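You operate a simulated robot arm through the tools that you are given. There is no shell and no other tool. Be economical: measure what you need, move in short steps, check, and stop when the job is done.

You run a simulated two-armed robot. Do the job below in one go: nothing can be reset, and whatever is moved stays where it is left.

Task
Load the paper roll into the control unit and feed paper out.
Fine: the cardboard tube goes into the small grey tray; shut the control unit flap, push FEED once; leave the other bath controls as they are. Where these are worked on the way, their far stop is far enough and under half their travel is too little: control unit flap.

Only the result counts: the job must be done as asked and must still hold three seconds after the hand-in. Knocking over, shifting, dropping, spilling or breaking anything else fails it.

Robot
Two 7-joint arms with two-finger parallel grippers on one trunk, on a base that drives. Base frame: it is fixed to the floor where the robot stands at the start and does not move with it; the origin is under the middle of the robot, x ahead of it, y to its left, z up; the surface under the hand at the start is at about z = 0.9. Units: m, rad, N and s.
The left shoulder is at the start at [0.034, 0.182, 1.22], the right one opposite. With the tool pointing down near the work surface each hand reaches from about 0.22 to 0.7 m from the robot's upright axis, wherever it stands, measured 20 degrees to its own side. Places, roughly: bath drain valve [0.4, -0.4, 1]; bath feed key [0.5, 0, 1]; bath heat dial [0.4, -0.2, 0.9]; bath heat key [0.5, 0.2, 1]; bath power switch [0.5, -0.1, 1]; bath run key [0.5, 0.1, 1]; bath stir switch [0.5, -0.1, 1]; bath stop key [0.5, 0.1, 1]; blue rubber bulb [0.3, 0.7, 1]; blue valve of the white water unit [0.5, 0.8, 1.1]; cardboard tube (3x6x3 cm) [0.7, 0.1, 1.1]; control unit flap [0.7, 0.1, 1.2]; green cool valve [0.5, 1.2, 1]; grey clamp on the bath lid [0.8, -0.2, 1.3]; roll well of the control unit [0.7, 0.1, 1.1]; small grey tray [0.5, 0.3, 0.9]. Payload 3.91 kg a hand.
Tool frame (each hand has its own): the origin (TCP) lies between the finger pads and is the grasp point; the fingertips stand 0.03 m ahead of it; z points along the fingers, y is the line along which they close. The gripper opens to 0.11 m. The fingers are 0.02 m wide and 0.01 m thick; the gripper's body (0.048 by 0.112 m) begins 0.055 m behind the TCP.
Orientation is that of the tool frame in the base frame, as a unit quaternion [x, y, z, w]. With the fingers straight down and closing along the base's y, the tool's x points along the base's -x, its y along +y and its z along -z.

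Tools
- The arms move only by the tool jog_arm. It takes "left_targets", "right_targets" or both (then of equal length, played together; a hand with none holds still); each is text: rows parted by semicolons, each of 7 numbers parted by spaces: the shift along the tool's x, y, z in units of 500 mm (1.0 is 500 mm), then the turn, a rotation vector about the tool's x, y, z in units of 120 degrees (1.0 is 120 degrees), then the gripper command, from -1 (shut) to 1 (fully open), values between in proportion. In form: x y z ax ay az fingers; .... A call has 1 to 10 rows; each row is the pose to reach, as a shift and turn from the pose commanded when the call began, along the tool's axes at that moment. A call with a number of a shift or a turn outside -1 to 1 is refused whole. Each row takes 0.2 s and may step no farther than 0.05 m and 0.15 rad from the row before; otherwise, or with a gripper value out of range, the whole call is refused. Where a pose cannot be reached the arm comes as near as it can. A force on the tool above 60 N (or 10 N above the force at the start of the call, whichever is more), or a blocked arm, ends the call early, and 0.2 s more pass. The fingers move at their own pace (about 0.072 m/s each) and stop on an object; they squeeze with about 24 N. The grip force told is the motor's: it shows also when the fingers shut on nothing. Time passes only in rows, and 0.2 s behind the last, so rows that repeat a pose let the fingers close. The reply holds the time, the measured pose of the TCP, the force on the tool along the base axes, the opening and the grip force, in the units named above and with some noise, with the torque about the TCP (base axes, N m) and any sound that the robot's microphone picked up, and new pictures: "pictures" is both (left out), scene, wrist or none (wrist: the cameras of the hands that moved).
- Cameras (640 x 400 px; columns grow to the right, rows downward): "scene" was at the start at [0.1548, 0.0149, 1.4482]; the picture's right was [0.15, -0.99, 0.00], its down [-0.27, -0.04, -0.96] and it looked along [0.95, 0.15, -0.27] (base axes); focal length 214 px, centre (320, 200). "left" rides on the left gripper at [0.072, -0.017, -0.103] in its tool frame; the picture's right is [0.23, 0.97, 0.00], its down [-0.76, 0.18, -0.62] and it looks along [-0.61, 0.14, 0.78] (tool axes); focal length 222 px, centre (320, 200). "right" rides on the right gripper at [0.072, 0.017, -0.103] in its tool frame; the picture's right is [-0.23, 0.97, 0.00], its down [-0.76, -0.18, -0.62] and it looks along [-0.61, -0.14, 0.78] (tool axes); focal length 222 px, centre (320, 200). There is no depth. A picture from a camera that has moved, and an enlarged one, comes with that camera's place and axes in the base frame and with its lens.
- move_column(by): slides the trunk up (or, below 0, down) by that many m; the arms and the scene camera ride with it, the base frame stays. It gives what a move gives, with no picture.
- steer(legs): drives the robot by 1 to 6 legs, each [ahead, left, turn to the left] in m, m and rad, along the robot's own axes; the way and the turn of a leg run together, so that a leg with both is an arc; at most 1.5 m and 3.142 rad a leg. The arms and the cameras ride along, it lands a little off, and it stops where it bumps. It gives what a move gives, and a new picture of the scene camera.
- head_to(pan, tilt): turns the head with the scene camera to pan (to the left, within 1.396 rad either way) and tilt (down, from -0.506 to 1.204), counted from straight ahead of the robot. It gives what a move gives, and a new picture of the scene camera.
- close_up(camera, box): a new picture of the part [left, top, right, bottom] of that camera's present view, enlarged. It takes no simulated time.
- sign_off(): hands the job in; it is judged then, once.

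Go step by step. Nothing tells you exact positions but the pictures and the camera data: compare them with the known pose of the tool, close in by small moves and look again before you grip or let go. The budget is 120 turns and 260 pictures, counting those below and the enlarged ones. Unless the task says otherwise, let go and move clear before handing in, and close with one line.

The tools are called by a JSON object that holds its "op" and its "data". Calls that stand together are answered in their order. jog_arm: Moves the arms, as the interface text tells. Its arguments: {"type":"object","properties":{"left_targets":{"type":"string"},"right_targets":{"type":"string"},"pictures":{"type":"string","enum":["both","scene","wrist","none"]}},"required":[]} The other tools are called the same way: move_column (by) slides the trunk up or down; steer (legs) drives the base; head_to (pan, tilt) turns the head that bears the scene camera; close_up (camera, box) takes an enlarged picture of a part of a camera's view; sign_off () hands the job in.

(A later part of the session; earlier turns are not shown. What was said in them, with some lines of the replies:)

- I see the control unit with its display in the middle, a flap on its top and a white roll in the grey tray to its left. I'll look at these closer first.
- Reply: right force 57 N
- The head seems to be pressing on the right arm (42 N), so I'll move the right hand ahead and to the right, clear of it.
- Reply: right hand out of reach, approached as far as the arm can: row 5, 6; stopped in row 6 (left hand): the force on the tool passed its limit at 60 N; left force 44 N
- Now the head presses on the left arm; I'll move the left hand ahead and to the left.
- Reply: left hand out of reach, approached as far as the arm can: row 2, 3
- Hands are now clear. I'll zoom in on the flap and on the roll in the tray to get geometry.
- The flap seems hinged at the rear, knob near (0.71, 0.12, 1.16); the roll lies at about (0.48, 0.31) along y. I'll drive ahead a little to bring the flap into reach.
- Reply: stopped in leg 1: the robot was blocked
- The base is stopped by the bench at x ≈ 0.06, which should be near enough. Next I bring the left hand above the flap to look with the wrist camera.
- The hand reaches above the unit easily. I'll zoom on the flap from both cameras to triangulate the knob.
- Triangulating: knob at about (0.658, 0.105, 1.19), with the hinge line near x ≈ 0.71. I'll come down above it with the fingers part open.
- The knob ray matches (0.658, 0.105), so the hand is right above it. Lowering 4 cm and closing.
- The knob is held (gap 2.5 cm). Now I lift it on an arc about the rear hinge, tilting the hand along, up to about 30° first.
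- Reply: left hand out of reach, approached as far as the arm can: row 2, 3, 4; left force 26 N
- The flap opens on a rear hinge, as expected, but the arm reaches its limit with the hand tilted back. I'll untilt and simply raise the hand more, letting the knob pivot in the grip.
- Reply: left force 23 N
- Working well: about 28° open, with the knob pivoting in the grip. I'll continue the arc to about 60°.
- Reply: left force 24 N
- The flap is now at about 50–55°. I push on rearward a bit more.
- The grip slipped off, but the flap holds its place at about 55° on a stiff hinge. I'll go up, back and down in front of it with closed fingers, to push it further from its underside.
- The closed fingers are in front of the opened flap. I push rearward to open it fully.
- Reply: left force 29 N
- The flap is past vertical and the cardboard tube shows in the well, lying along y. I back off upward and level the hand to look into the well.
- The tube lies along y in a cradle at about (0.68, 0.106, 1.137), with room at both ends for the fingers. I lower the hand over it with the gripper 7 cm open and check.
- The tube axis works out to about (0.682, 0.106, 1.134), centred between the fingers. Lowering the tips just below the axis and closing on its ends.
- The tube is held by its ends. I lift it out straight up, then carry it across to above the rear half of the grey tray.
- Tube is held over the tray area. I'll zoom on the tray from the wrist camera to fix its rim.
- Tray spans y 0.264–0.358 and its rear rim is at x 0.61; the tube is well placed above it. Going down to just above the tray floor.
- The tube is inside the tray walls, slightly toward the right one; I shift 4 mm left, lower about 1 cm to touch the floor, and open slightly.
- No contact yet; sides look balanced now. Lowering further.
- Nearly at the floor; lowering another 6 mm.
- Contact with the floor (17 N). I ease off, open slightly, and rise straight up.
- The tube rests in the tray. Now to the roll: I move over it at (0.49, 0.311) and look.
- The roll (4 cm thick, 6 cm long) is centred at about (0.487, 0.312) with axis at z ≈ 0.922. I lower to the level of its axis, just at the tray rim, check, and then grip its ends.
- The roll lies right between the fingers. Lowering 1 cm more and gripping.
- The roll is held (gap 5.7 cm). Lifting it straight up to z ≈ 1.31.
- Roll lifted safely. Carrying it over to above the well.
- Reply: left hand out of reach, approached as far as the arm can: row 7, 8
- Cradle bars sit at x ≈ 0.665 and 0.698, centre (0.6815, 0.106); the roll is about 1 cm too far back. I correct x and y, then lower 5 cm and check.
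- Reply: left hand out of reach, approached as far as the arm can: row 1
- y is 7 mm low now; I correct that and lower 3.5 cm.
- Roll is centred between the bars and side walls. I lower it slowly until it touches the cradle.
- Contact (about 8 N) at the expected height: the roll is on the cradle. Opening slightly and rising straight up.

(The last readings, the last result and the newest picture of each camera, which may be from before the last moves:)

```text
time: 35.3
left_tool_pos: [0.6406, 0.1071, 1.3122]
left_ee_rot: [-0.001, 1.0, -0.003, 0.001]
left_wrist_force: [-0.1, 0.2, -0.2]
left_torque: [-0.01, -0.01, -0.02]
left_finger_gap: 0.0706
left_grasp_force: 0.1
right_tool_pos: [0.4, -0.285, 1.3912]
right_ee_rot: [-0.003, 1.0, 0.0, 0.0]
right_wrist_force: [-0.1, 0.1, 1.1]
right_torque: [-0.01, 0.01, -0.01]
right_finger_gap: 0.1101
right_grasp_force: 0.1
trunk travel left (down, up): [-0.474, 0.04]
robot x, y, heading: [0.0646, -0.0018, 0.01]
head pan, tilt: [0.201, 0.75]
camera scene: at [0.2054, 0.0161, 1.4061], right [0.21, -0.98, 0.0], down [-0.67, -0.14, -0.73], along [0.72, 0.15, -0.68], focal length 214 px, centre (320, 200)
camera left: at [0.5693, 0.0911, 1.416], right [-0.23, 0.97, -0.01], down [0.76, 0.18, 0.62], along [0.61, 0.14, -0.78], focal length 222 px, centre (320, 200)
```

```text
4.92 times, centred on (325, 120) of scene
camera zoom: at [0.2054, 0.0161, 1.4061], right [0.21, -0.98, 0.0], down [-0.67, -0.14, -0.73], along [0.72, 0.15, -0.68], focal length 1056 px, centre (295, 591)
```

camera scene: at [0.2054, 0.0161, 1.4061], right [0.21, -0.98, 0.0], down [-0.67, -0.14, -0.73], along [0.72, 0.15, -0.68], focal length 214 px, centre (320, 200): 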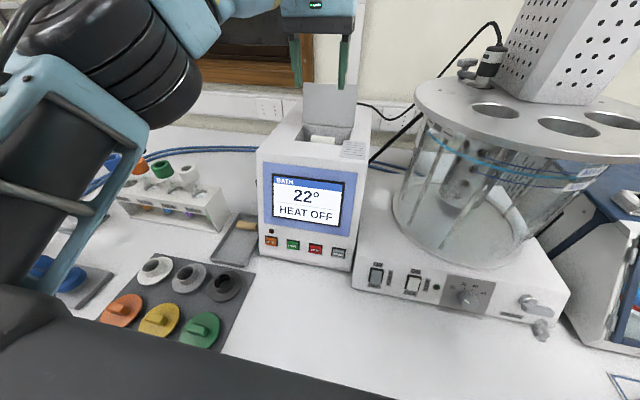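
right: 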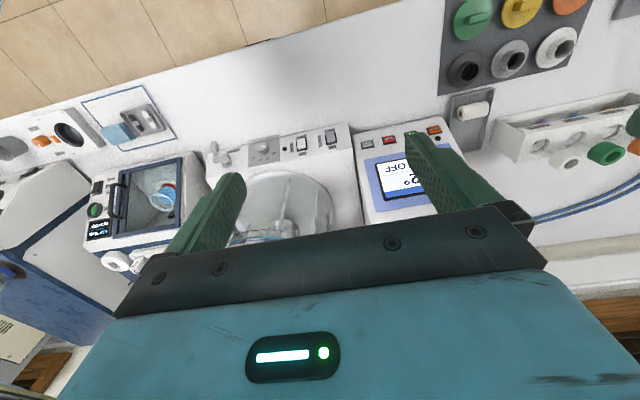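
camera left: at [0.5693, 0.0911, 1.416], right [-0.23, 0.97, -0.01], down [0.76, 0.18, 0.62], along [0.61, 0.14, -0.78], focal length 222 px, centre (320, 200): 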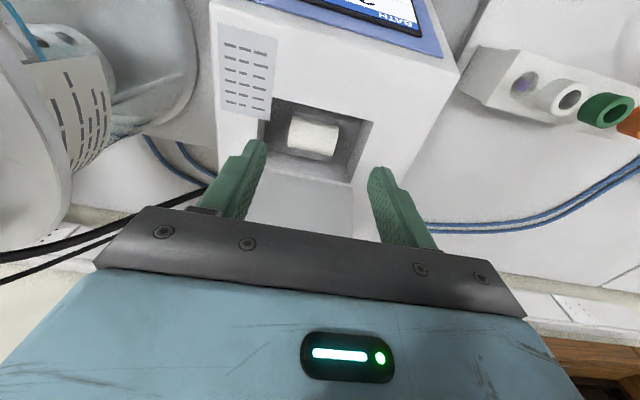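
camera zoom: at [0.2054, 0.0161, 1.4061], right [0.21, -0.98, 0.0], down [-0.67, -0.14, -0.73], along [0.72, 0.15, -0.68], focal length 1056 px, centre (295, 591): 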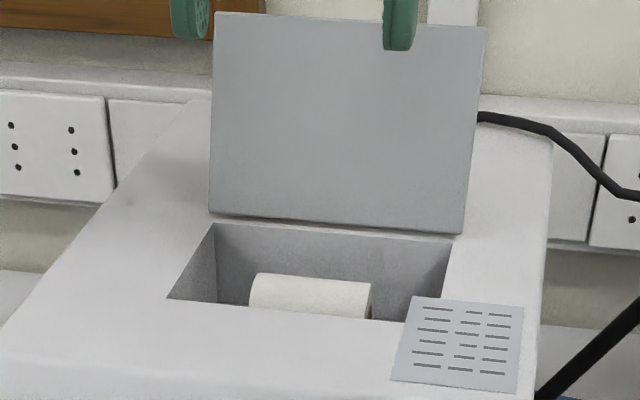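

The roll sits in its cradle. To shut the flap, I'll reach over its top edge with closed fingers pitched forward, and hook it from behind.

{"op": "jog_arm", "data": {"left_targets": "-0.03 0 -0.04 0 -0.07 0 -1; -0.06 0 -0.08 0 -0.14 0 -1; -0.09 0 -0.1 0 -0.21 0 -1; -0.12 0 -0.1 0 -0.28 0 -1; -0.15 0 -0.08 0 -0.33 0 -1; -0.18 0 -0.06 0 -0.375 0 -1; -0.208 0 0 0 -0.375 0 -1", "pictures": "both"}}

{"op": "close_up", "data": {"camera": "scene", "box": [260, 60, 390, 141]}}

```text
time: 36.9
left_tool_pos: [0.7498, 0.1092, 1.3067]
left_ee_rot: [-0.001, 0.923, -0.002, 0.384]
left_wrist_force: [-0.7, 0.3, 0.6]
left_torque: [0.01, 0.0, 0.0]
left_finger_gap: 0.0
left_grasp_force: 23.9
right_tool_pos: [0.4017, -0.2858, 1.3892]
right_ee_rot: [-0.004, 1.0, 0.0, -0.002]
right_wrist_force: [0.6, -0.7, 0.2]
right_torque: [-0.01, -0.02, 0.0]
right_finger_gap: 0.11
right_grasp_force: 0.2
trunk travel left (down, up): [-0.474, 0.04]
robot x, y, heading: [0.0662, -0.0032, 0.003]
head pan, tilt: [0.201, 0.75]
camera scene: at [0.2084, 0.0158, 1.4056], right [0.21, -0.98, 0.0], down [-0.67, -0.14, -0.73], along [0.71, 0.15, -0.68], focal length 214 px, centre (320, 200)
camera left: at [0.6275, 0.0903, 1.3288], right [-0.16, 0.97, -0.16], down [0.1, 0.18, 0.98], along [0.98, 0.14, -0.12], focal length 222 px, centre (320, 200)
```

scene: 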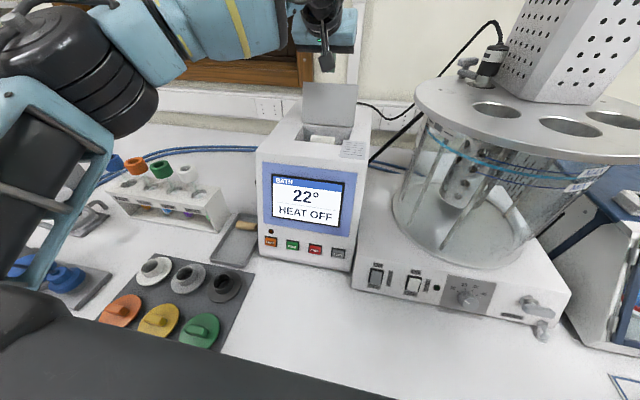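
left: 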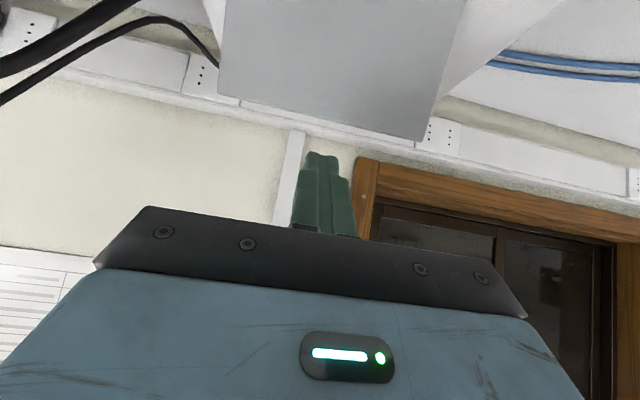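

```text
4.92 times, centred on (325, 100) of scene
camera zoom: at [0.2084, 0.0158, 1.4056], right [0.21, -0.98, 0.0], down [-0.67, -0.14, -0.73], along [0.71, 0.15, -0.68], focal length 1056 px, centre (295, 690)
```

zoom: 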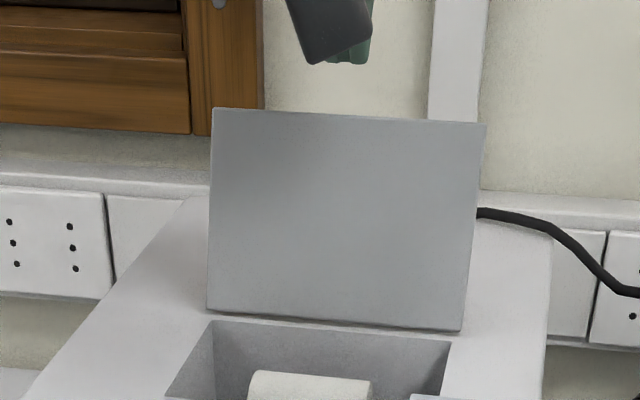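

The flap's top edge is at about (0.75, 1.265), leaning back ~110°. I advance 3 cm and come down behind it.

{"op": "jog_arm", "data": {"left_targets": "-0.0423 0 0.0426 0 0 0 -1; -0.0139 0 0.0708 0 0 0 -1; 0.0145 0 0.099 0 0 0 -1", "pictures": "wrist"}}

{"op": "close_up", "data": {"camera": "scene", "box": [260, 60, 390, 141]}}

```text
time: 37.7
left_tool_pos: [0.7774, 0.1081, 1.2684]
left_ee_rot: [-0.002, 0.924, -0.001, 0.383]
left_wrist_force: [-0.5, 0.5, 0.5]
left_torque: [0.0, 0.02, -0.03]
left_finger_gap: 0.0002
left_grasp_force: 24.1
right_tool_pos: [0.4027, -0.2867, 1.3902]
right_ee_rot: [-0.004, 1.0, 0.0, -0.002]
right_wrist_force: [0.2, 0.0, 0.0]
right_torque: [0.0, -0.01, -0.02]
right_finger_gap: 0.1101
right_grasp_force: 0.1
trunk travel left (down, up): [-0.474, 0.04]
robot x, y, heading: [0.0647, -0.0071, 0.003]
head pan, tilt: [0.201, 0.75]
camera left: at [0.6547, 0.0904, 1.2895], right [-0.16, 0.97, -0.16], down [0.1, 0.18, 0.98], along [0.98, 0.14, -0.12], focal length 222 px, centre (320, 200)
```

left: 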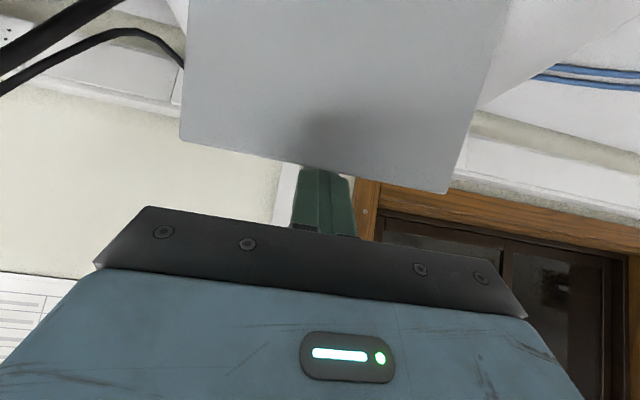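

```text
4.92 times, centred on (325, 100) of scene
camera zoom: at [0.2073, 0.0156, 1.4058], right [0.21, -0.98, 0.0], down [-0.67, -0.14, -0.73], along [0.72, 0.15, -0.68], focal length 1056 px, centre (295, 690)
```

zoom: 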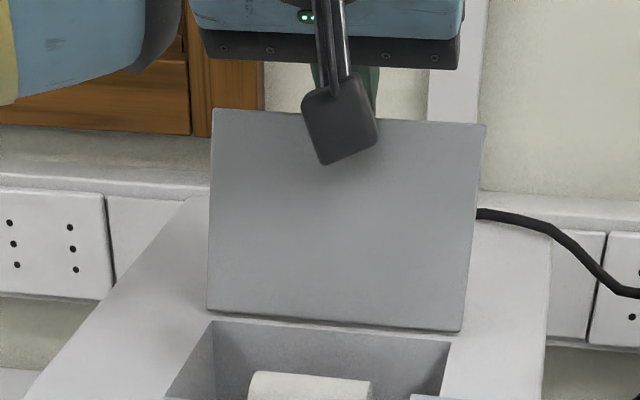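

The fingers are behind the flap. Now I pull it forward and down along its arc.

{"op": "jog_arm", "data": {"left_targets": "0.0564 0 -0.0568 0 0 0 -1; 0.1128 0 -0.1136 0 0 0 -1; 0.1467 0 -0.1364 0 0 0 -1; 0.1976 0 -0.1422 0 0 0 -1; 0.2542 0 -0.1424 0 0 0 -1", "pictures": "wrist"}}

{"op": "close_up", "data": {"camera": "scene", "box": [260, 60, 390, 141]}}

```text
time: 38.9
left_tool_pos: [0.6348, 0.1072, 1.2278]
left_ee_rot: [-0.002, 0.923, -0.002, 0.384]
left_wrist_force: [0.0, 0.6, -0.3]
left_torque: [0.0, 0.0, -0.03]
left_finger_gap: 0.0001
left_grasp_force: 24.0
right_tool_pos: [0.4009, -0.2845, 1.3913]
right_ee_rot: [-0.003, 1.0, 0.0, -0.002]
right_wrist_force: [-0.4, -0.2, 0.3]
right_torque: [0.02, -0.02, -0.01]
right_finger_gap: 0.1102
right_grasp_force: 0.1
trunk travel left (down, up): [-0.474, 0.04]
robot x, y, heading: [0.0643, -0.002, 0.004]
head pan, tilt: [0.201, 0.75]
camera left: at [0.5126, 0.0897, 1.2499], right [-0.16, 0.97, -0.17], down [0.1, 0.18, 0.98], along [0.98, 0.14, -0.12], focal length 222 px, centre (320, 200)
```

left: 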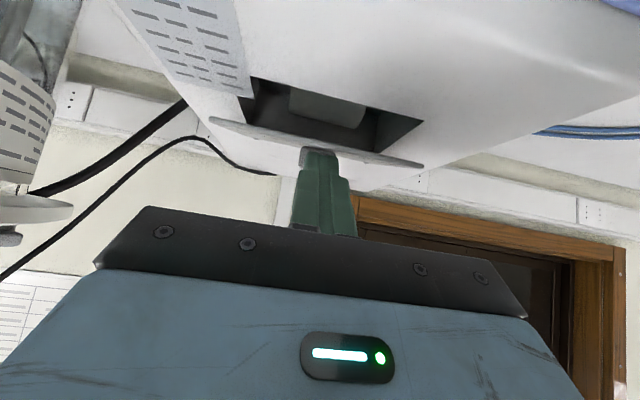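

```text
4.92 times, centred on (325, 100) of scene
camera zoom: at [0.2072, 0.0157, 1.4058], right [0.21, -0.98, 0.0], down [-0.67, -0.14, -0.73], along [0.72, 0.15, -0.68], focal length 1056 px, centre (295, 690)
```

zoom: 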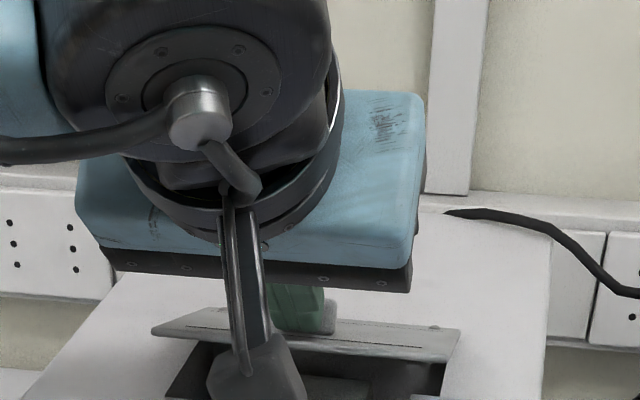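

The flap is down to about 25°. I keep pressing straight down with the fingertips until it's shut.

{"op": "jog_arm", "data": {"left_targets": "0.0142 0 0.0141 0 0 0 -1; 0.0284 0 0.0282 0 0 0 -1; 0.0426 0 0.0423 0 0 0 -1", "pictures": "wrist"}}

{"op": "close_up", "data": {"camera": "scene", "box": [260, 80, 390, 161]}}

```text
time: 39.7
left_tool_pos: [0.6295, 0.1076, 1.2045]
left_ee_rot: [0.0, 0.922, -0.003, 0.388]
left_wrist_force: [-32.7, 2.0, 18.3]
left_torque: [0.18, -0.02, 0.0]
left_finger_gap: 0.0
left_grasp_force: 23.8
right_tool_pos: [0.3934, -0.2865, 1.3946]
right_ee_rot: [-0.004, 1.0, 0.0, 0.003]
right_wrist_force: [-0.4, 0.6, 0.6]
right_torque: [0.01, -0.03, 0.01]
right_finger_gap: 0.1102
right_grasp_force: 0.1
trunk travel left (down, up): [-0.474, 0.04]
robot x, y, heading: [0.0676, -0.0008, 0.009]
head pan, tilt: [0.201, 0.75]
camera left: at [0.5056, 0.09, 1.2258], right [-0.16, 0.97, -0.17], down [0.09, 0.18, 0.98], along [0.98, 0.14, -0.11], focal length 222 px, centre (320, 200)
```

left: 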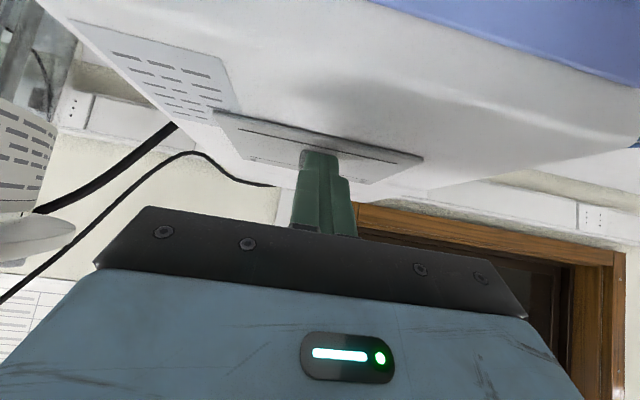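

```text
4.92 times, centred on (325, 120) of scene
camera zoom: at [0.199, 0.0157, 1.4072], right [0.21, -0.98, 0.0], down [-0.66, -0.14, -0.73], along [0.72, 0.15, -0.68], focal length 1056 px, centre (295, 591)
```

zoom: 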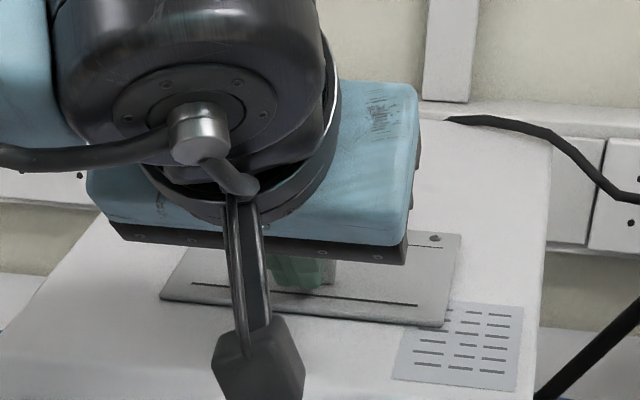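

The flap appears shut. I lift off and level the hand to check it.

{"op": "jog_arm", "data": {"left_targets": "-0.0143 0 -0.0424 0 0 0 -1; -0.057 0 -0.113 0 0.05 0 -1; -0.1138 0 -0.1694 0 0.11 0 -1; -0.1422 0 -0.1976 0 0.18 0 -1; -0.1422 0 -0.1976 0 0.25 0 -1; -0.1422 0 -0.1976 0 0.32 0 -1; -0.1422 0 -0.1976 0 0.375 0 -1", "pictures": "wrist"}}

{"op": "close_up", "data": {"camera": "scene", "box": [260, 100, 390, 181]}}

{"op": "close_up", "data": {"camera": "left", "box": [220, 90, 420, 215]}}

```text
time: 41.3
left_tool_pos: [0.6171, 0.1079, 1.32]
left_ee_rot: [-0.001, 1.0, -0.002, 0.001]
left_wrist_force: [-0.7, -0.2, 0.0]
left_torque: [0.0, -0.01, 0.05]
left_finger_gap: 0.0
left_grasp_force: 24.1
right_tool_pos: [0.4011, -0.2863, 1.39]
right_ee_rot: [-0.003, 1.0, 0.001, -0.001]
right_wrist_force: [0.0, -0.2, 0.3]
right_torque: [0.0, 0.01, 0.0]
right_finger_gap: 0.11
right_grasp_force: 0.0
trunk travel left (down, up): [-0.474, 0.04]
robot x, y, heading: [0.0646, 0.0018, 0.005]
head pan, tilt: [0.201, 0.75]
camera left: at [0.5465, 0.0897, 1.4236], right [-0.23, 0.97, 0.0], down [0.76, 0.18, 0.62], along [0.61, 0.14, -0.78], focal length 222 px, centre (320, 200)
```

left: 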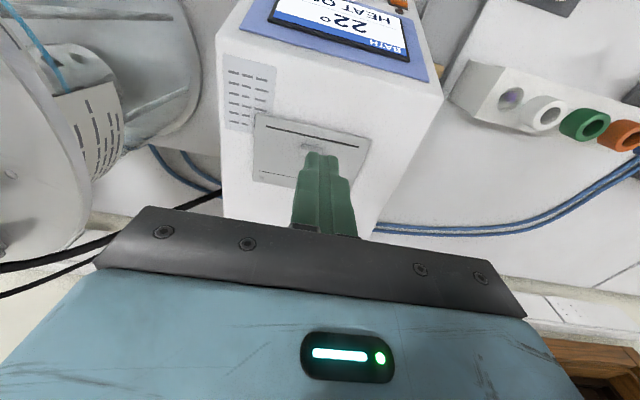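

```text
4.92 times, centred on (325, 140) of scene
camera zoom: at [0.2067, 0.0149, 1.406], right [0.21, -0.98, 0.0], down [-0.67, -0.14, -0.73], along [0.72, 0.15, -0.68], focal length 1056 px, centre (295, 493)
```

zoom: 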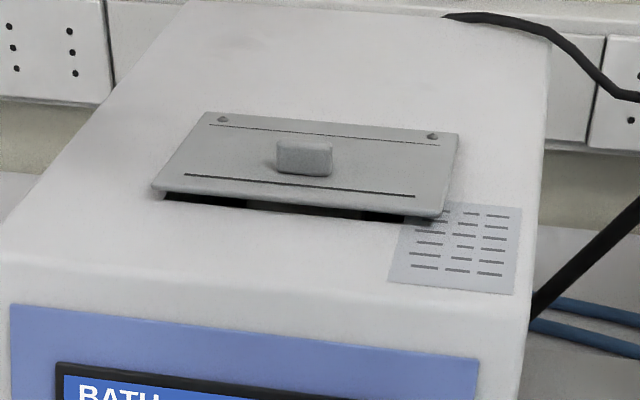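

```text
3.20 times, centred on (320, 152) of left
camera zoom: at [0.5465, 0.0897, 1.4236], right [-0.23, 0.97, 0.0], down [0.76, 0.18, 0.62], along [0.61, 0.14, -0.78], focal length 711 px, centre (320, 352)
```

zoom: 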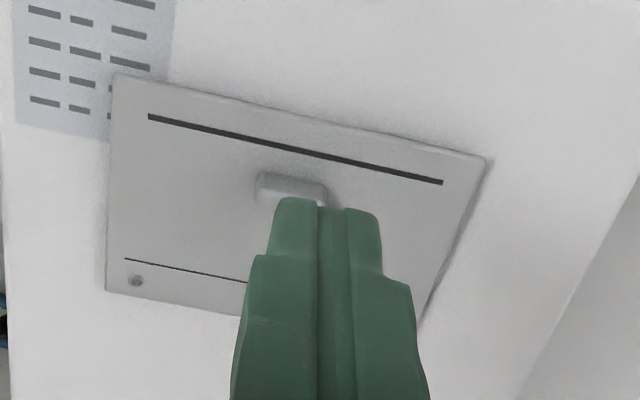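

The flap is still about 1 cm open at its front edge. I press down on the knob with closed, vertical fingers.

{"op": "jog_arm", "data": {"left_targets": "-0.06 -0.002 0.05 0 0 0 -1; -0.076 -0.002 0.12 0 0 0 -1; -0.076 -0.002 0.17 0 0 0 -1; -0.076 -0.002 0.2 0 0 0 -1; -0.076 -0.002 0.216 0 0 0 -1", "pictures": "none"}}

{"op": "close_up", "data": {"camera": "scene", "box": [260, 100, 390, 181]}}

```text
time: 42.5
left_tool_pos: [0.6556, 0.1071, 1.2181]
left_ee_rot: [-0.003, 1.0, -0.003, 0.008]
left_wrist_force: [11.5, 2.2, 37.4]
left_torque: [0.2, -0.57, -0.2]
left_finger_gap: 0.0
left_grasp_force: 23.6
right_tool_pos: [0.3993, -0.2866, 1.3938]
right_ee_rot: [-0.004, 1.0, 0.002, 0.001]
right_wrist_force: [1.2, -1.3, -0.2]
right_torque: [0.02, 0.01, 0.0]
right_finger_gap: 0.1099
right_grasp_force: 0.0
trunk travel left (down, up): [-0.474, 0.04]
robot x, y, heading: [0.061, -0.0005, 0.004]
head pan, tilt: [0.201, 0.75]
```

```text
4.92 times, centred on (325, 140) of scene
camera zoom: at [0.2049, 0.0155, 1.407], right [0.21, -0.98, 0.0], down [-0.67, -0.14, -0.73], along [0.72, 0.15, -0.68], focal length 1056 px, centre (295, 493)
```

zoom: 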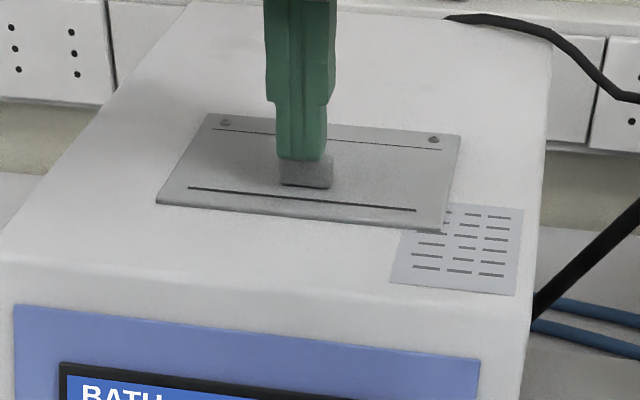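

The flap is now flush. I lift away, move back in front of the unit, and look at the FEED key.

{"op": "jog_arm", "data": {"left_targets": "0 0 -0.06 0 0 0 -1; 0.02 -0.01 -0.14 0 0 0 -1; 0.1 -0.03 -0.18 0 0 0 -1; 0.19 -0.05 -0.18 0 0 0 -1; 0.28 -0.07 -0.18 0 0 0 -1; 0.37 -0.09 -0.17 0 0 0 -1; 0.45 -0.11 -0.14 0 0 0 -1; 0.48 -0.12 -0.06 0 0 0 -1; 0.49 -0.13 0.03 0 0 0 -1", "pictures": "both"}}

{"op": "close_up", "data": {"camera": "scene", "box": [260, 100, 390, 181]}}

```text
time: 44.5
left_tool_pos: [0.4129, 0.0377, 1.1964]
left_ee_rot: [-0.002, 1.0, -0.002, 0.0]
left_wrist_force: [-0.6, -0.8, -0.4]
left_torque: [0.0, -0.01, -0.01]
left_finger_gap: 0.0002
left_grasp_force: 24.0
right_tool_pos: [0.4011, -0.2867, 1.3911]
right_ee_rot: [-0.003, 1.0, 0.0, -0.002]
right_wrist_force: [-0.8, -0.6, -0.1]
right_torque: [0.03, 0.02, -0.01]
right_finger_gap: 0.1098
right_grasp_force: 0.0
trunk travel left (down, up): [-0.474, 0.04]
robot x, y, heading: [0.0635, -0.0046, 0.005]
head pan, tilt: [0.201, 0.75]
camera scene: at [0.2075, 0.0155, 1.4057], right [0.21, -0.98, 0.0], down [-0.67, -0.14, -0.73], along [0.72, 0.15, -0.68], focal length 214 px, centre (320, 200)
camera left: at [0.3411, 0.0214, 1.2991], right [-0.23, 0.97, 0.0], down [0.76, 0.18, 0.62], along [0.61, 0.14, -0.78], focal length 222 px, centre (320, 200)
```

scene: 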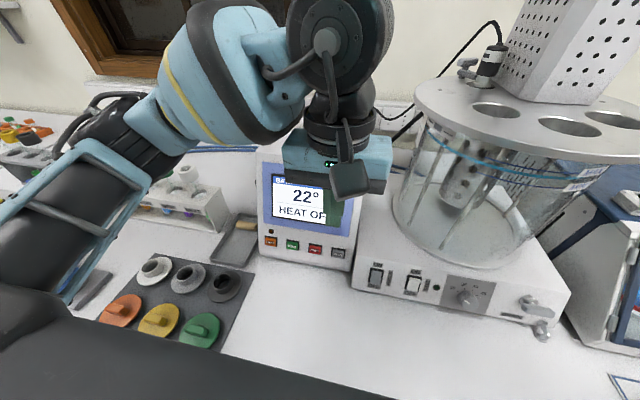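
left: 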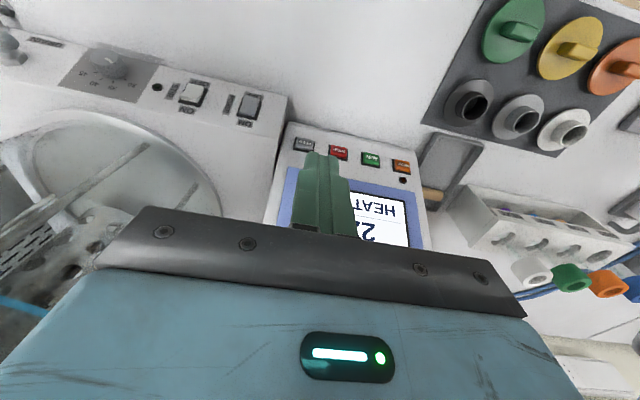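

```text
4.92 times, centred on (325, 140) of scene
camera zoom: at [0.2075, 0.0155, 1.4057], right [0.21, -0.98, 0.0], down [-0.67, -0.14, -0.73], along [0.72, 0.15, -0.68], focal length 1056 px, centre (295, 493)
```

zoom: 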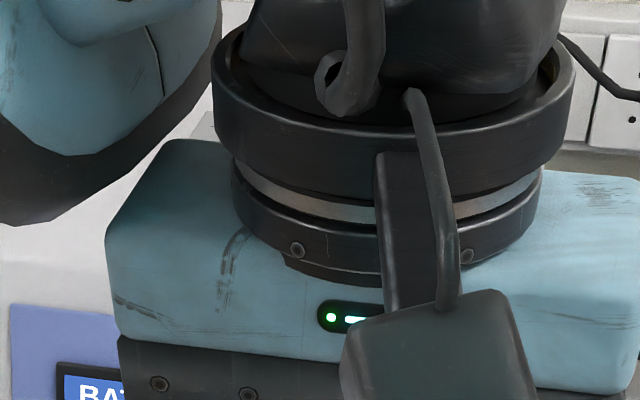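

I'll zoom in on the FEED key from both cameras to triangulate it.

{"op": "close_up", "data": {"camera": "scene", "box": [260, 215, 372, 285]}}

{"op": "close_up", "data": {"camera": "left", "box": [264, 110, 424, 210]}}

```text
5.71 times, centred on (316, 250) of scene
camera zoom: at [0.2075, 0.0155, 1.4057], right [0.21, -0.98, 0.0], down [-0.67, -0.14, -0.73], along [0.72, 0.15, -0.68], focal length 1226 px, centre (343, -86)
```

zoom: 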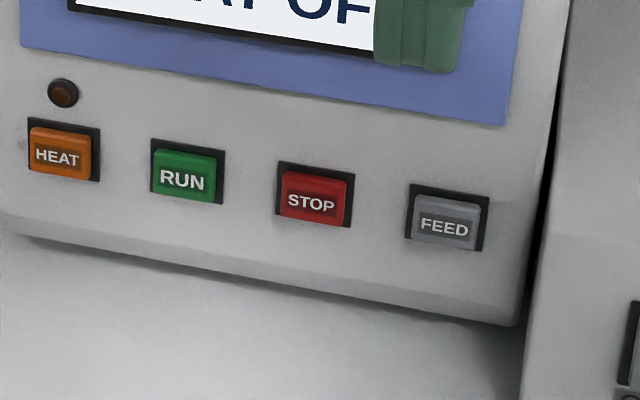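

```text
4.00 times, centred on (344, 160) of left
camera zoom: at [0.3411, 0.0214, 1.2991], right [-0.23, 0.97, 0.0], down [0.76, 0.18, 0.62], along [0.61, 0.14, -0.78], focal length 888 px, centre (224, 360)
```

zoom: 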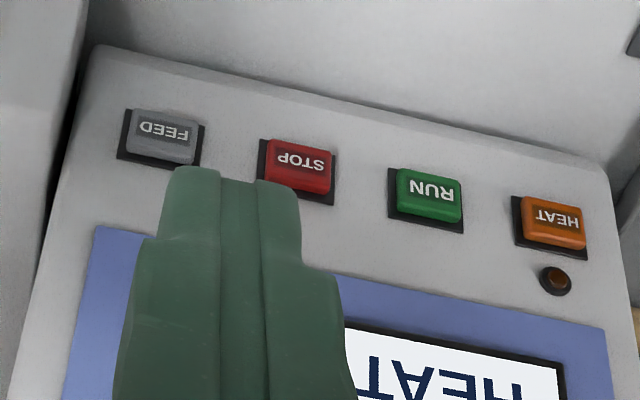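

FEED triangulates to (0.499, 0.032, 0.957) on a panel sloping about 18°. I bring the closed fingers in front of it, pitched forward 50°.

{"op": "jog_arm", "data": {"left_targets": "-0.004 -0.002 0.07 0 -0.07 0 -1; -0.008 -0.004 0.14 0 -0.14 0 -1; -0.012 -0.006 0.21 0 -0.21 0 -1; -0.016 -0.008 0.28 0 -0.28 0 -1; -0.02 -0.01 0.35 0 -0.35 0 -1; -0.024 -0.012 0.412 0 -0.4167 0 -1", "pictures": "both"}}

{"op": "close_up", "data": {"camera": "left", "box": [220, 70, 420, 195]}}

{"op": "close_up", "data": {"camera": "scene", "box": [260, 205, 372, 275]}}

```text
time: 45.9
left_tool_pos: [0.4232, 0.0337, 0.9882]
left_ee_rot: [-0.002, 0.906, -0.001, 0.423]
left_wrist_force: [0.3, 0.1, -0.1]
left_torque: [0.01, -0.01, -0.02]
left_finger_gap: 0.0
left_grasp_force: 24.4
right_tool_pos: [0.4034, -0.2857, 1.3902]
right_ee_rot: [-0.004, 1.0, 0.001, -0.002]
right_wrist_force: [0.3, 0.5, -0.1]
right_torque: [0.0, 0.0, -0.01]
right_finger_gap: 0.1098
right_grasp_force: 0.1
trunk travel left (down, up): [-0.474, 0.04]
robot x, y, heading: [0.0626, -0.0051, 0.006]
head pan, tilt: [0.201, 0.75]
camera scene: at [0.2073, 0.0153, 1.4058], right [0.21, -0.98, 0.0], down [-0.67, -0.14, -0.73], along [0.72, 0.15, -0.68], focal length 214 px, centre (320, 200)
camera left: at [0.2989, 0.0157, 0.9995], right [-0.15, 0.97, -0.18], down [0.01, 0.18, 0.98], along [0.99, 0.14, -0.04], focal length 222 px, centre (320, 200)
```

scene: 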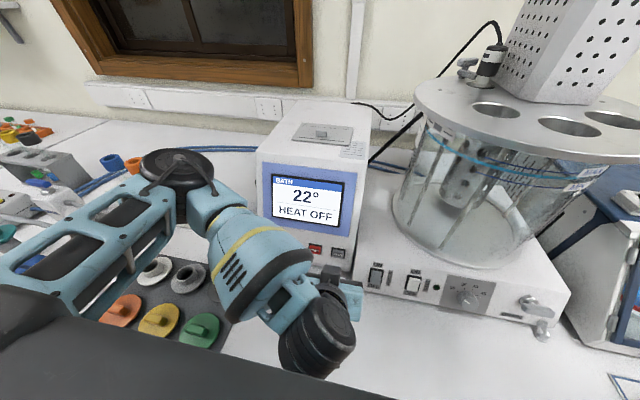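
left: 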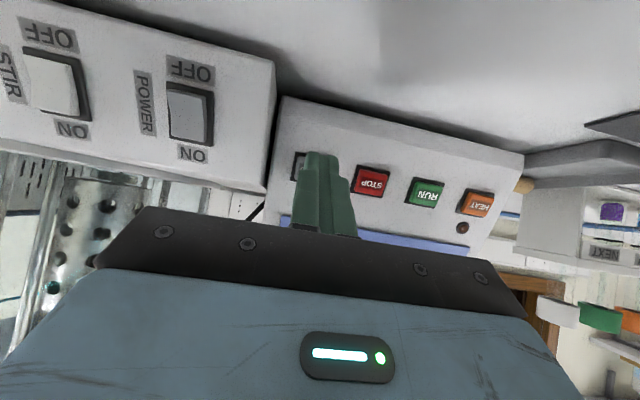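

```text
3.20 times, centred on (320, 132) of left
camera zoom: at [0.2989, 0.0157, 0.9995], right [-0.15, 0.97, -0.18], down [0.01, 0.18, 0.98], along [0.99, 0.14, -0.04], focal length 711 px, centre (320, 416)
```

zoom: 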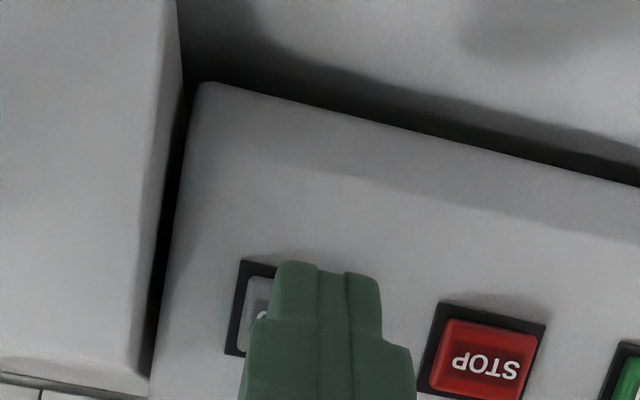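

```text
5.71 times, centred on (316, 240) of scene
camera zoom: at [0.2073, 0.0153, 1.4058], right [0.21, -0.98, 0.0], down [-0.67, -0.14, -0.73], along [0.72, 0.15, -0.68], focal length 1226 px, centre (343, -29)
```

zoom: 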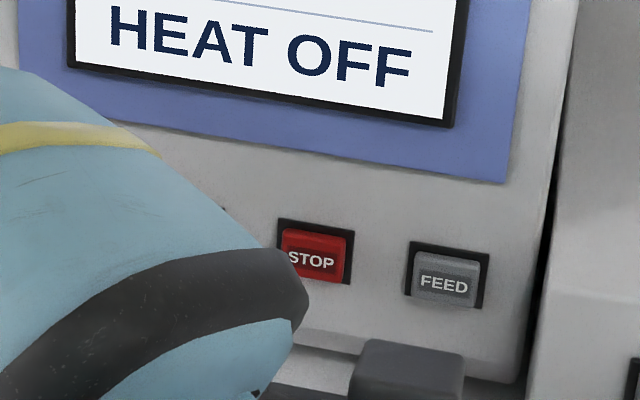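

The key is at about y 0.030, z 0.96; the fingers need 3 mm to the right. Approaching to just short of the key.

{"op": "jog_arm", "data": {"left_targets": "-0.0103 -0.006 0.0435 0 0 0 -1; -0.0244 -0.007 0.0838 0 0 0 -1", "pictures": "none"}}

{"op": "close_up", "data": {"camera": "left", "box": [220, 70, 420, 195]}}

{"op": "close_up", "data": {"camera": "scene", "box": [260, 205, 372, 275]}}

```text
time: 46.5
left_tool_pos: [0.4621, 0.0285, 0.9713]
left_ee_rot: [0.0, 0.906, -0.002, 0.423]
left_wrist_force: [-8.1, 0.4, 2.7]
left_torque: [-0.06, 0.0, 0.02]
left_finger_gap: 0.0001
left_grasp_force: 24.4
right_tool_pos: [0.3994, -0.2865, 1.3916]
right_ee_rot: [-0.004, 1.0, 0.0, -0.001]
right_wrist_force: [-0.4, 0.7, 0.6]
right_torque: [0.0, -0.04, 0.02]
right_finger_gap: 0.1101
right_grasp_force: 0.1
trunk travel left (down, up): [-0.474, 0.04]
robot x, y, heading: [0.065, 0.0019, 0.01]
head pan, tilt: [0.201, 0.75]
heard: click
```

```text
3.20 times, centred on (320, 132) of left
camera zoom: at [0.3376, 0.0122, 0.9832], right [-0.15, 0.97, -0.18], down [0.01, 0.18, 0.98], along [0.99, 0.14, -0.04], focal length 711 px, centre (320, 416)
```

zoom: 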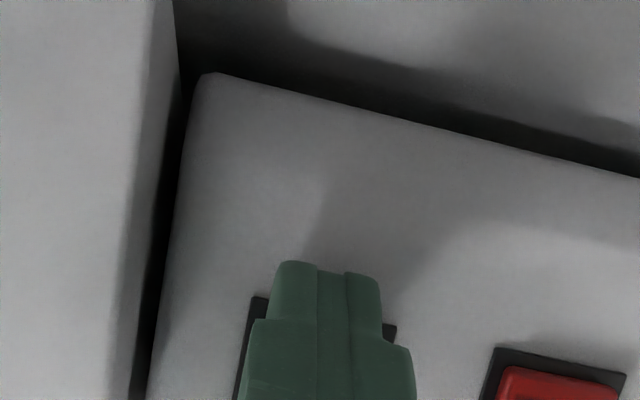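

```text
5.71 times, centred on (316, 240) of scene
camera zoom: at [0.2045, 0.016, 1.4062], right [0.21, -0.98, 0.0], down [-0.67, -0.14, -0.73], along [0.72, 0.15, -0.68], focal length 1226 px, centre (343, -29)
```

zoom: 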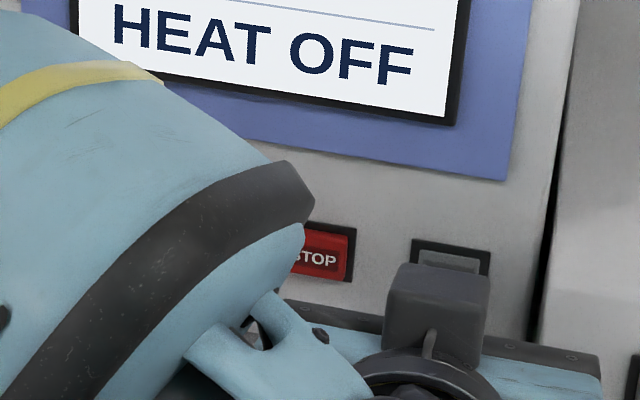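

The key already clicked at light contact – that is the single push. I back straight off and rise, then check the outcome.

{"op": "jog_arm", "data": {"left_targets": "0.0513 0 -0.0614 0 0 0 -1; 0.0897 0.02 -0.1074 0 0 0 -1; 0.05 0.08 -0.16 0 0.05 0 -1; 0.0 0.16 -0.2 0 0.1 0 -1; -0.05 0.24 -0.24 0 0.15 0 -1; -0.1 0.32 -0.28 0 0.2 0 -1; -0.15 0.4 -0.32 0 0.25 0 -1", "pictures": "scene"}}

{"op": "close_up", "data": {"camera": "scene", "box": [230, 90, 390, 190]}}

{"op": "close_up", "data": {"camera": "scene", "box": [200, 185, 360, 285]}}

```text
refused: row 4 steps farther than a row can; nothing moved
```

```text
4.00 times, centred on (310, 140) of scene
camera zoom: at [0.2045, 0.016, 1.4062], right [0.21, -0.98, 0.0], down [-0.67, -0.14, -0.73], along [0.72, 0.15, -0.68], focal length 858 px, centre (360, 440)
```

zoom: 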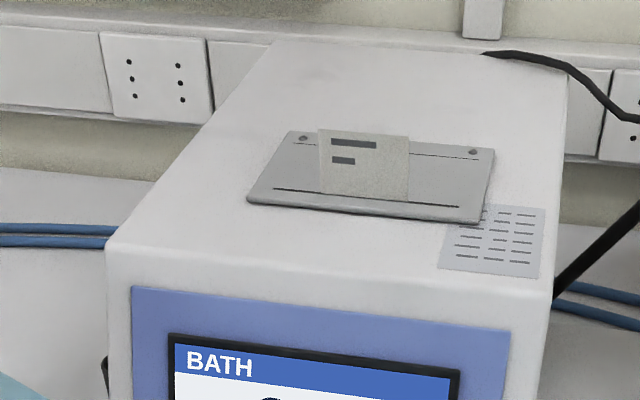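

```text
4.00 times, centred on (280, 235) of scene
camera zoom: at [0.2045, 0.016, 1.4062], right [0.21, -0.98, 0.0], down [-0.67, -0.14, -0.73], along [0.72, 0.15, -0.68], focal length 858 px, centre (480, 60)
```

zoom: 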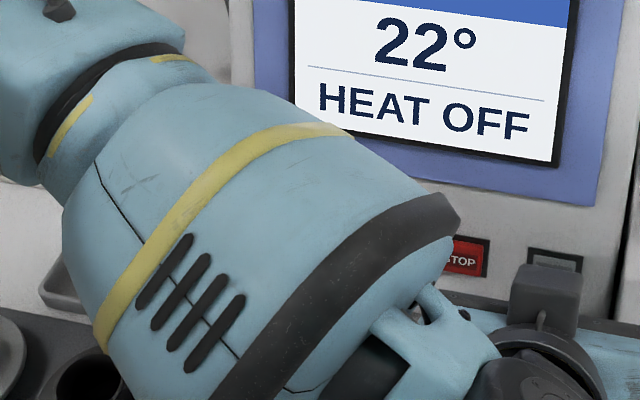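

Paper has come out of the flap slot. That move was refused because a row was too long, so I retract with smaller steps.

{"op": "jog_arm", "data": {"left_targets": "0.0513 0 -0.0614 0 0 0 -1; 0.0897 0.01 -0.1074 0 0 0 -1; 0.05 0.03 -0.16 0 0 0 -1; 0.0 0.05 -0.2 0 0.04 0 -1; -0.05 0.08 -0.24 0 0.08 0 -1; -0.1 0.11 -0.28 0 0.12 0 -1", "pictures": "scene"}}

{"op": "close_up", "data": {"camera": "scene", "box": [190, 180, 350, 280]}}

```text
time: 47.9
left_tool_pos: [0.3946, 0.0795, 1.1024]
left_ee_rot: [-0.002, 0.952, -0.001, 0.306]
left_wrist_force: [-0.4, 0.5, 0.9]
left_torque: [0.02, 0.02, 0.01]
left_finger_gap: 0.0
left_grasp_force: 24.0
left hand out of reach, approached as far as the arm can: row 5, 6
right_tool_pos: [0.4003, -0.2852, 1.3906]
right_ee_rot: [-0.004, 1.0, 0.0, -0.001]
right_wrist_force: [-0.6, -0.2, -0.5]
right_torque: [0.02, 0.01, 0.01]
right_finger_gap: 0.1101
right_grasp_force: 0.1
trunk travel left (down, up): [-0.474, 0.04]
robot x, y, heading: [0.065, -0.0005, 0.003]
head pan, tilt: [0.201, 0.75]
camera scene: at [0.2065, 0.0167, 1.4059], right [0.21, -0.98, 0.0], down [-0.67, -0.14, -0.73], along [0.72, 0.15, -0.68], focal length 214 px, centre (320, 200)
```

scene: 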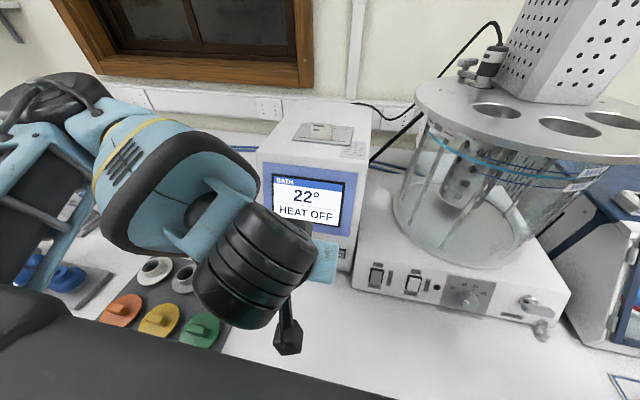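

```text
4.00 times, centred on (270, 230) of scene
camera zoom: at [0.2065, 0.0167, 1.4059], right [0.21, -0.98, 0.0], down [-0.67, -0.14, -0.73], along [0.72, 0.15, -0.68], focal length 858 px, centre (520, 80)
```

zoom: 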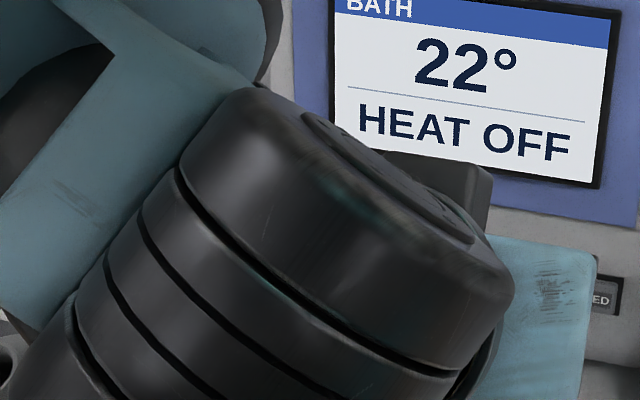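

Hand is clear of the key. I raise and level it, moving left and away, to view everything for a final check.

{"op": "jog_arm", "data": {"left_targets": "-0.03 0.03 -0.05 0 0.06 0 -1; -0.06 0.06 -0.1 0 0.12 0 -1; -0.09 0.11 -0.15 0 0.18 0 -1; -0.116 0.18 -0.18 0 0.24 0 -1; -0.13 0.26 -0.2 0 0.29 0 -1; -0.14 0.35 -0.22 0 0.29 0 -1; -0.15 0.44 -0.24 0 0.29 0 -1", "pictures": "both"}}

{"op": "close_up", "data": {"camera": "scene", "box": [190, 180, 350, 280]}}

{"op": "close_up", "data": {"camera": "scene", "box": [230, 90, 390, 190]}}

```text
time: 49.5
left_tool_pos: [0.3848, 0.2999, 1.2427]
left_ee_rot: [0.0, 1.0, -0.003, 0.007]
left_wrist_force: [-0.4, 0.7, -0.1]
left_torque: [0.02, 0.0, 0.01]
left_finger_gap: 0.0
left_grasp_force: 24.1
right_tool_pos: [0.4001, -0.2851, 1.3906]
right_ee_rot: [-0.003, 1.0, 0.0, 0.0]
right_wrist_force: [-0.2, 0.1, 0.2]
right_torque: [0.0, 0.0, -0.01]
right_finger_gap: 0.11
right_grasp_force: 0.1
trunk travel left (down, up): [-0.474, 0.04]
robot x, y, heading: [0.0648, -0.0063, 0.005]
head pan, tilt: [0.201, 0.75]
camera scene: at [0.2062, 0.0167, 1.406], right [0.21, -0.98, 0.0], down [-0.67, -0.14, -0.73], along [0.72, 0.15, -0.68], focal length 214 px, centre (320, 200)
camera left: at [0.3117, 0.2836, 1.3446], right [-0.23, 0.97, -0.01], down [0.75, 0.18, 0.63], along [0.62, 0.14, -0.77], focal length 222 px, centre (320, 200)
```

scene: 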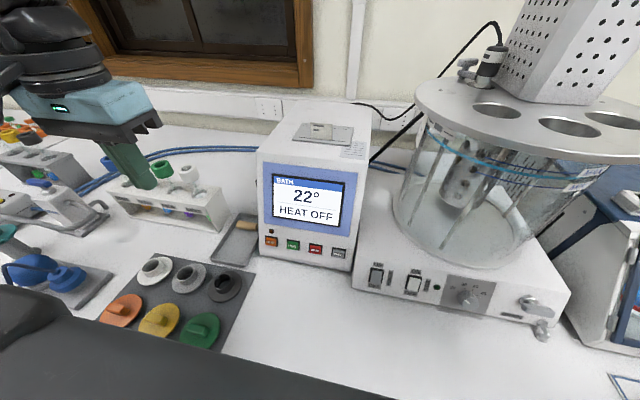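
left: 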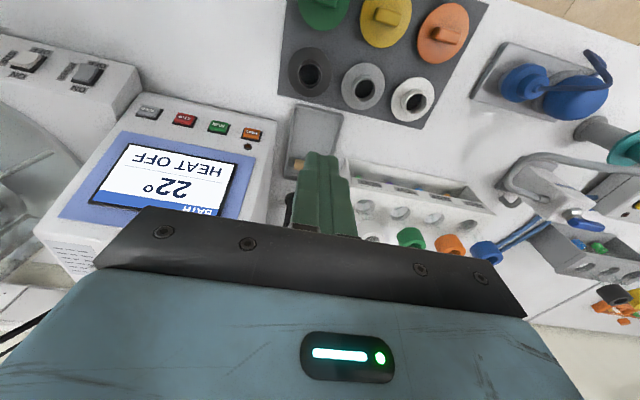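

```text
4.00 times, centred on (270, 230) of scene
camera zoom: at [0.2062, 0.0167, 1.406], right [0.21, -0.98, 0.0], down [-0.67, -0.14, -0.73], along [0.72, 0.15, -0.68], focal length 858 px, centre (520, 80)
```

zoom: 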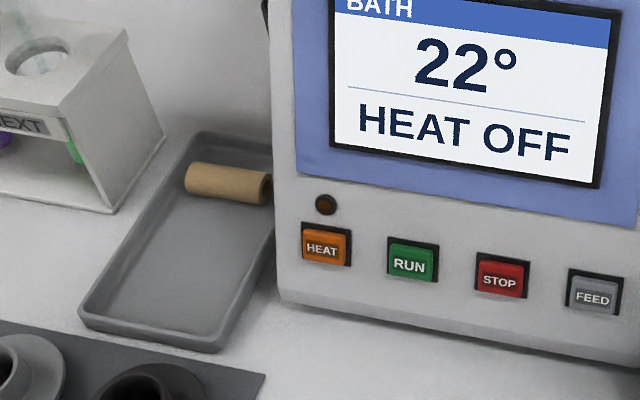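

```text
4.00 times, centred on (310, 140) of scene
camera zoom: at [0.2062, 0.0167, 1.406], right [0.21, -0.98, 0.0], down [-0.67, -0.14, -0.73], along [0.72, 0.15, -0.68], focal length 858 px, centre (360, 440)
```

zoom: 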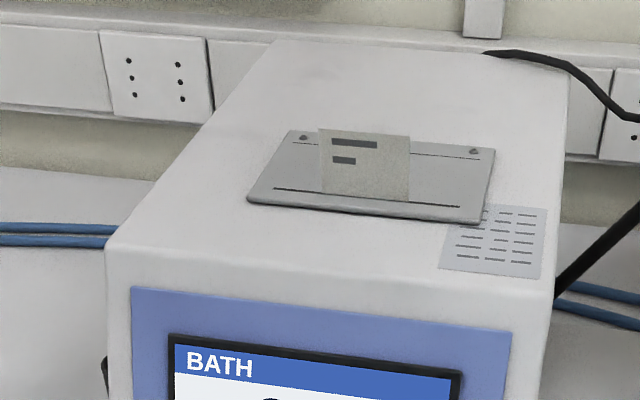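

Everything checks out: the flap is flush, paper is out of the slot, the tube lies in the tray and the other controls look unchanged. I'm handing in.

{"op": "sign_off", "data": {}}

```text
The job is handed in.
```

The paper roll is loaded and the flap is shut. FEED was pushed once (one click heard) and paper came out; the cardboard tube is in the grey tray, and the other bath controls weren't touched.
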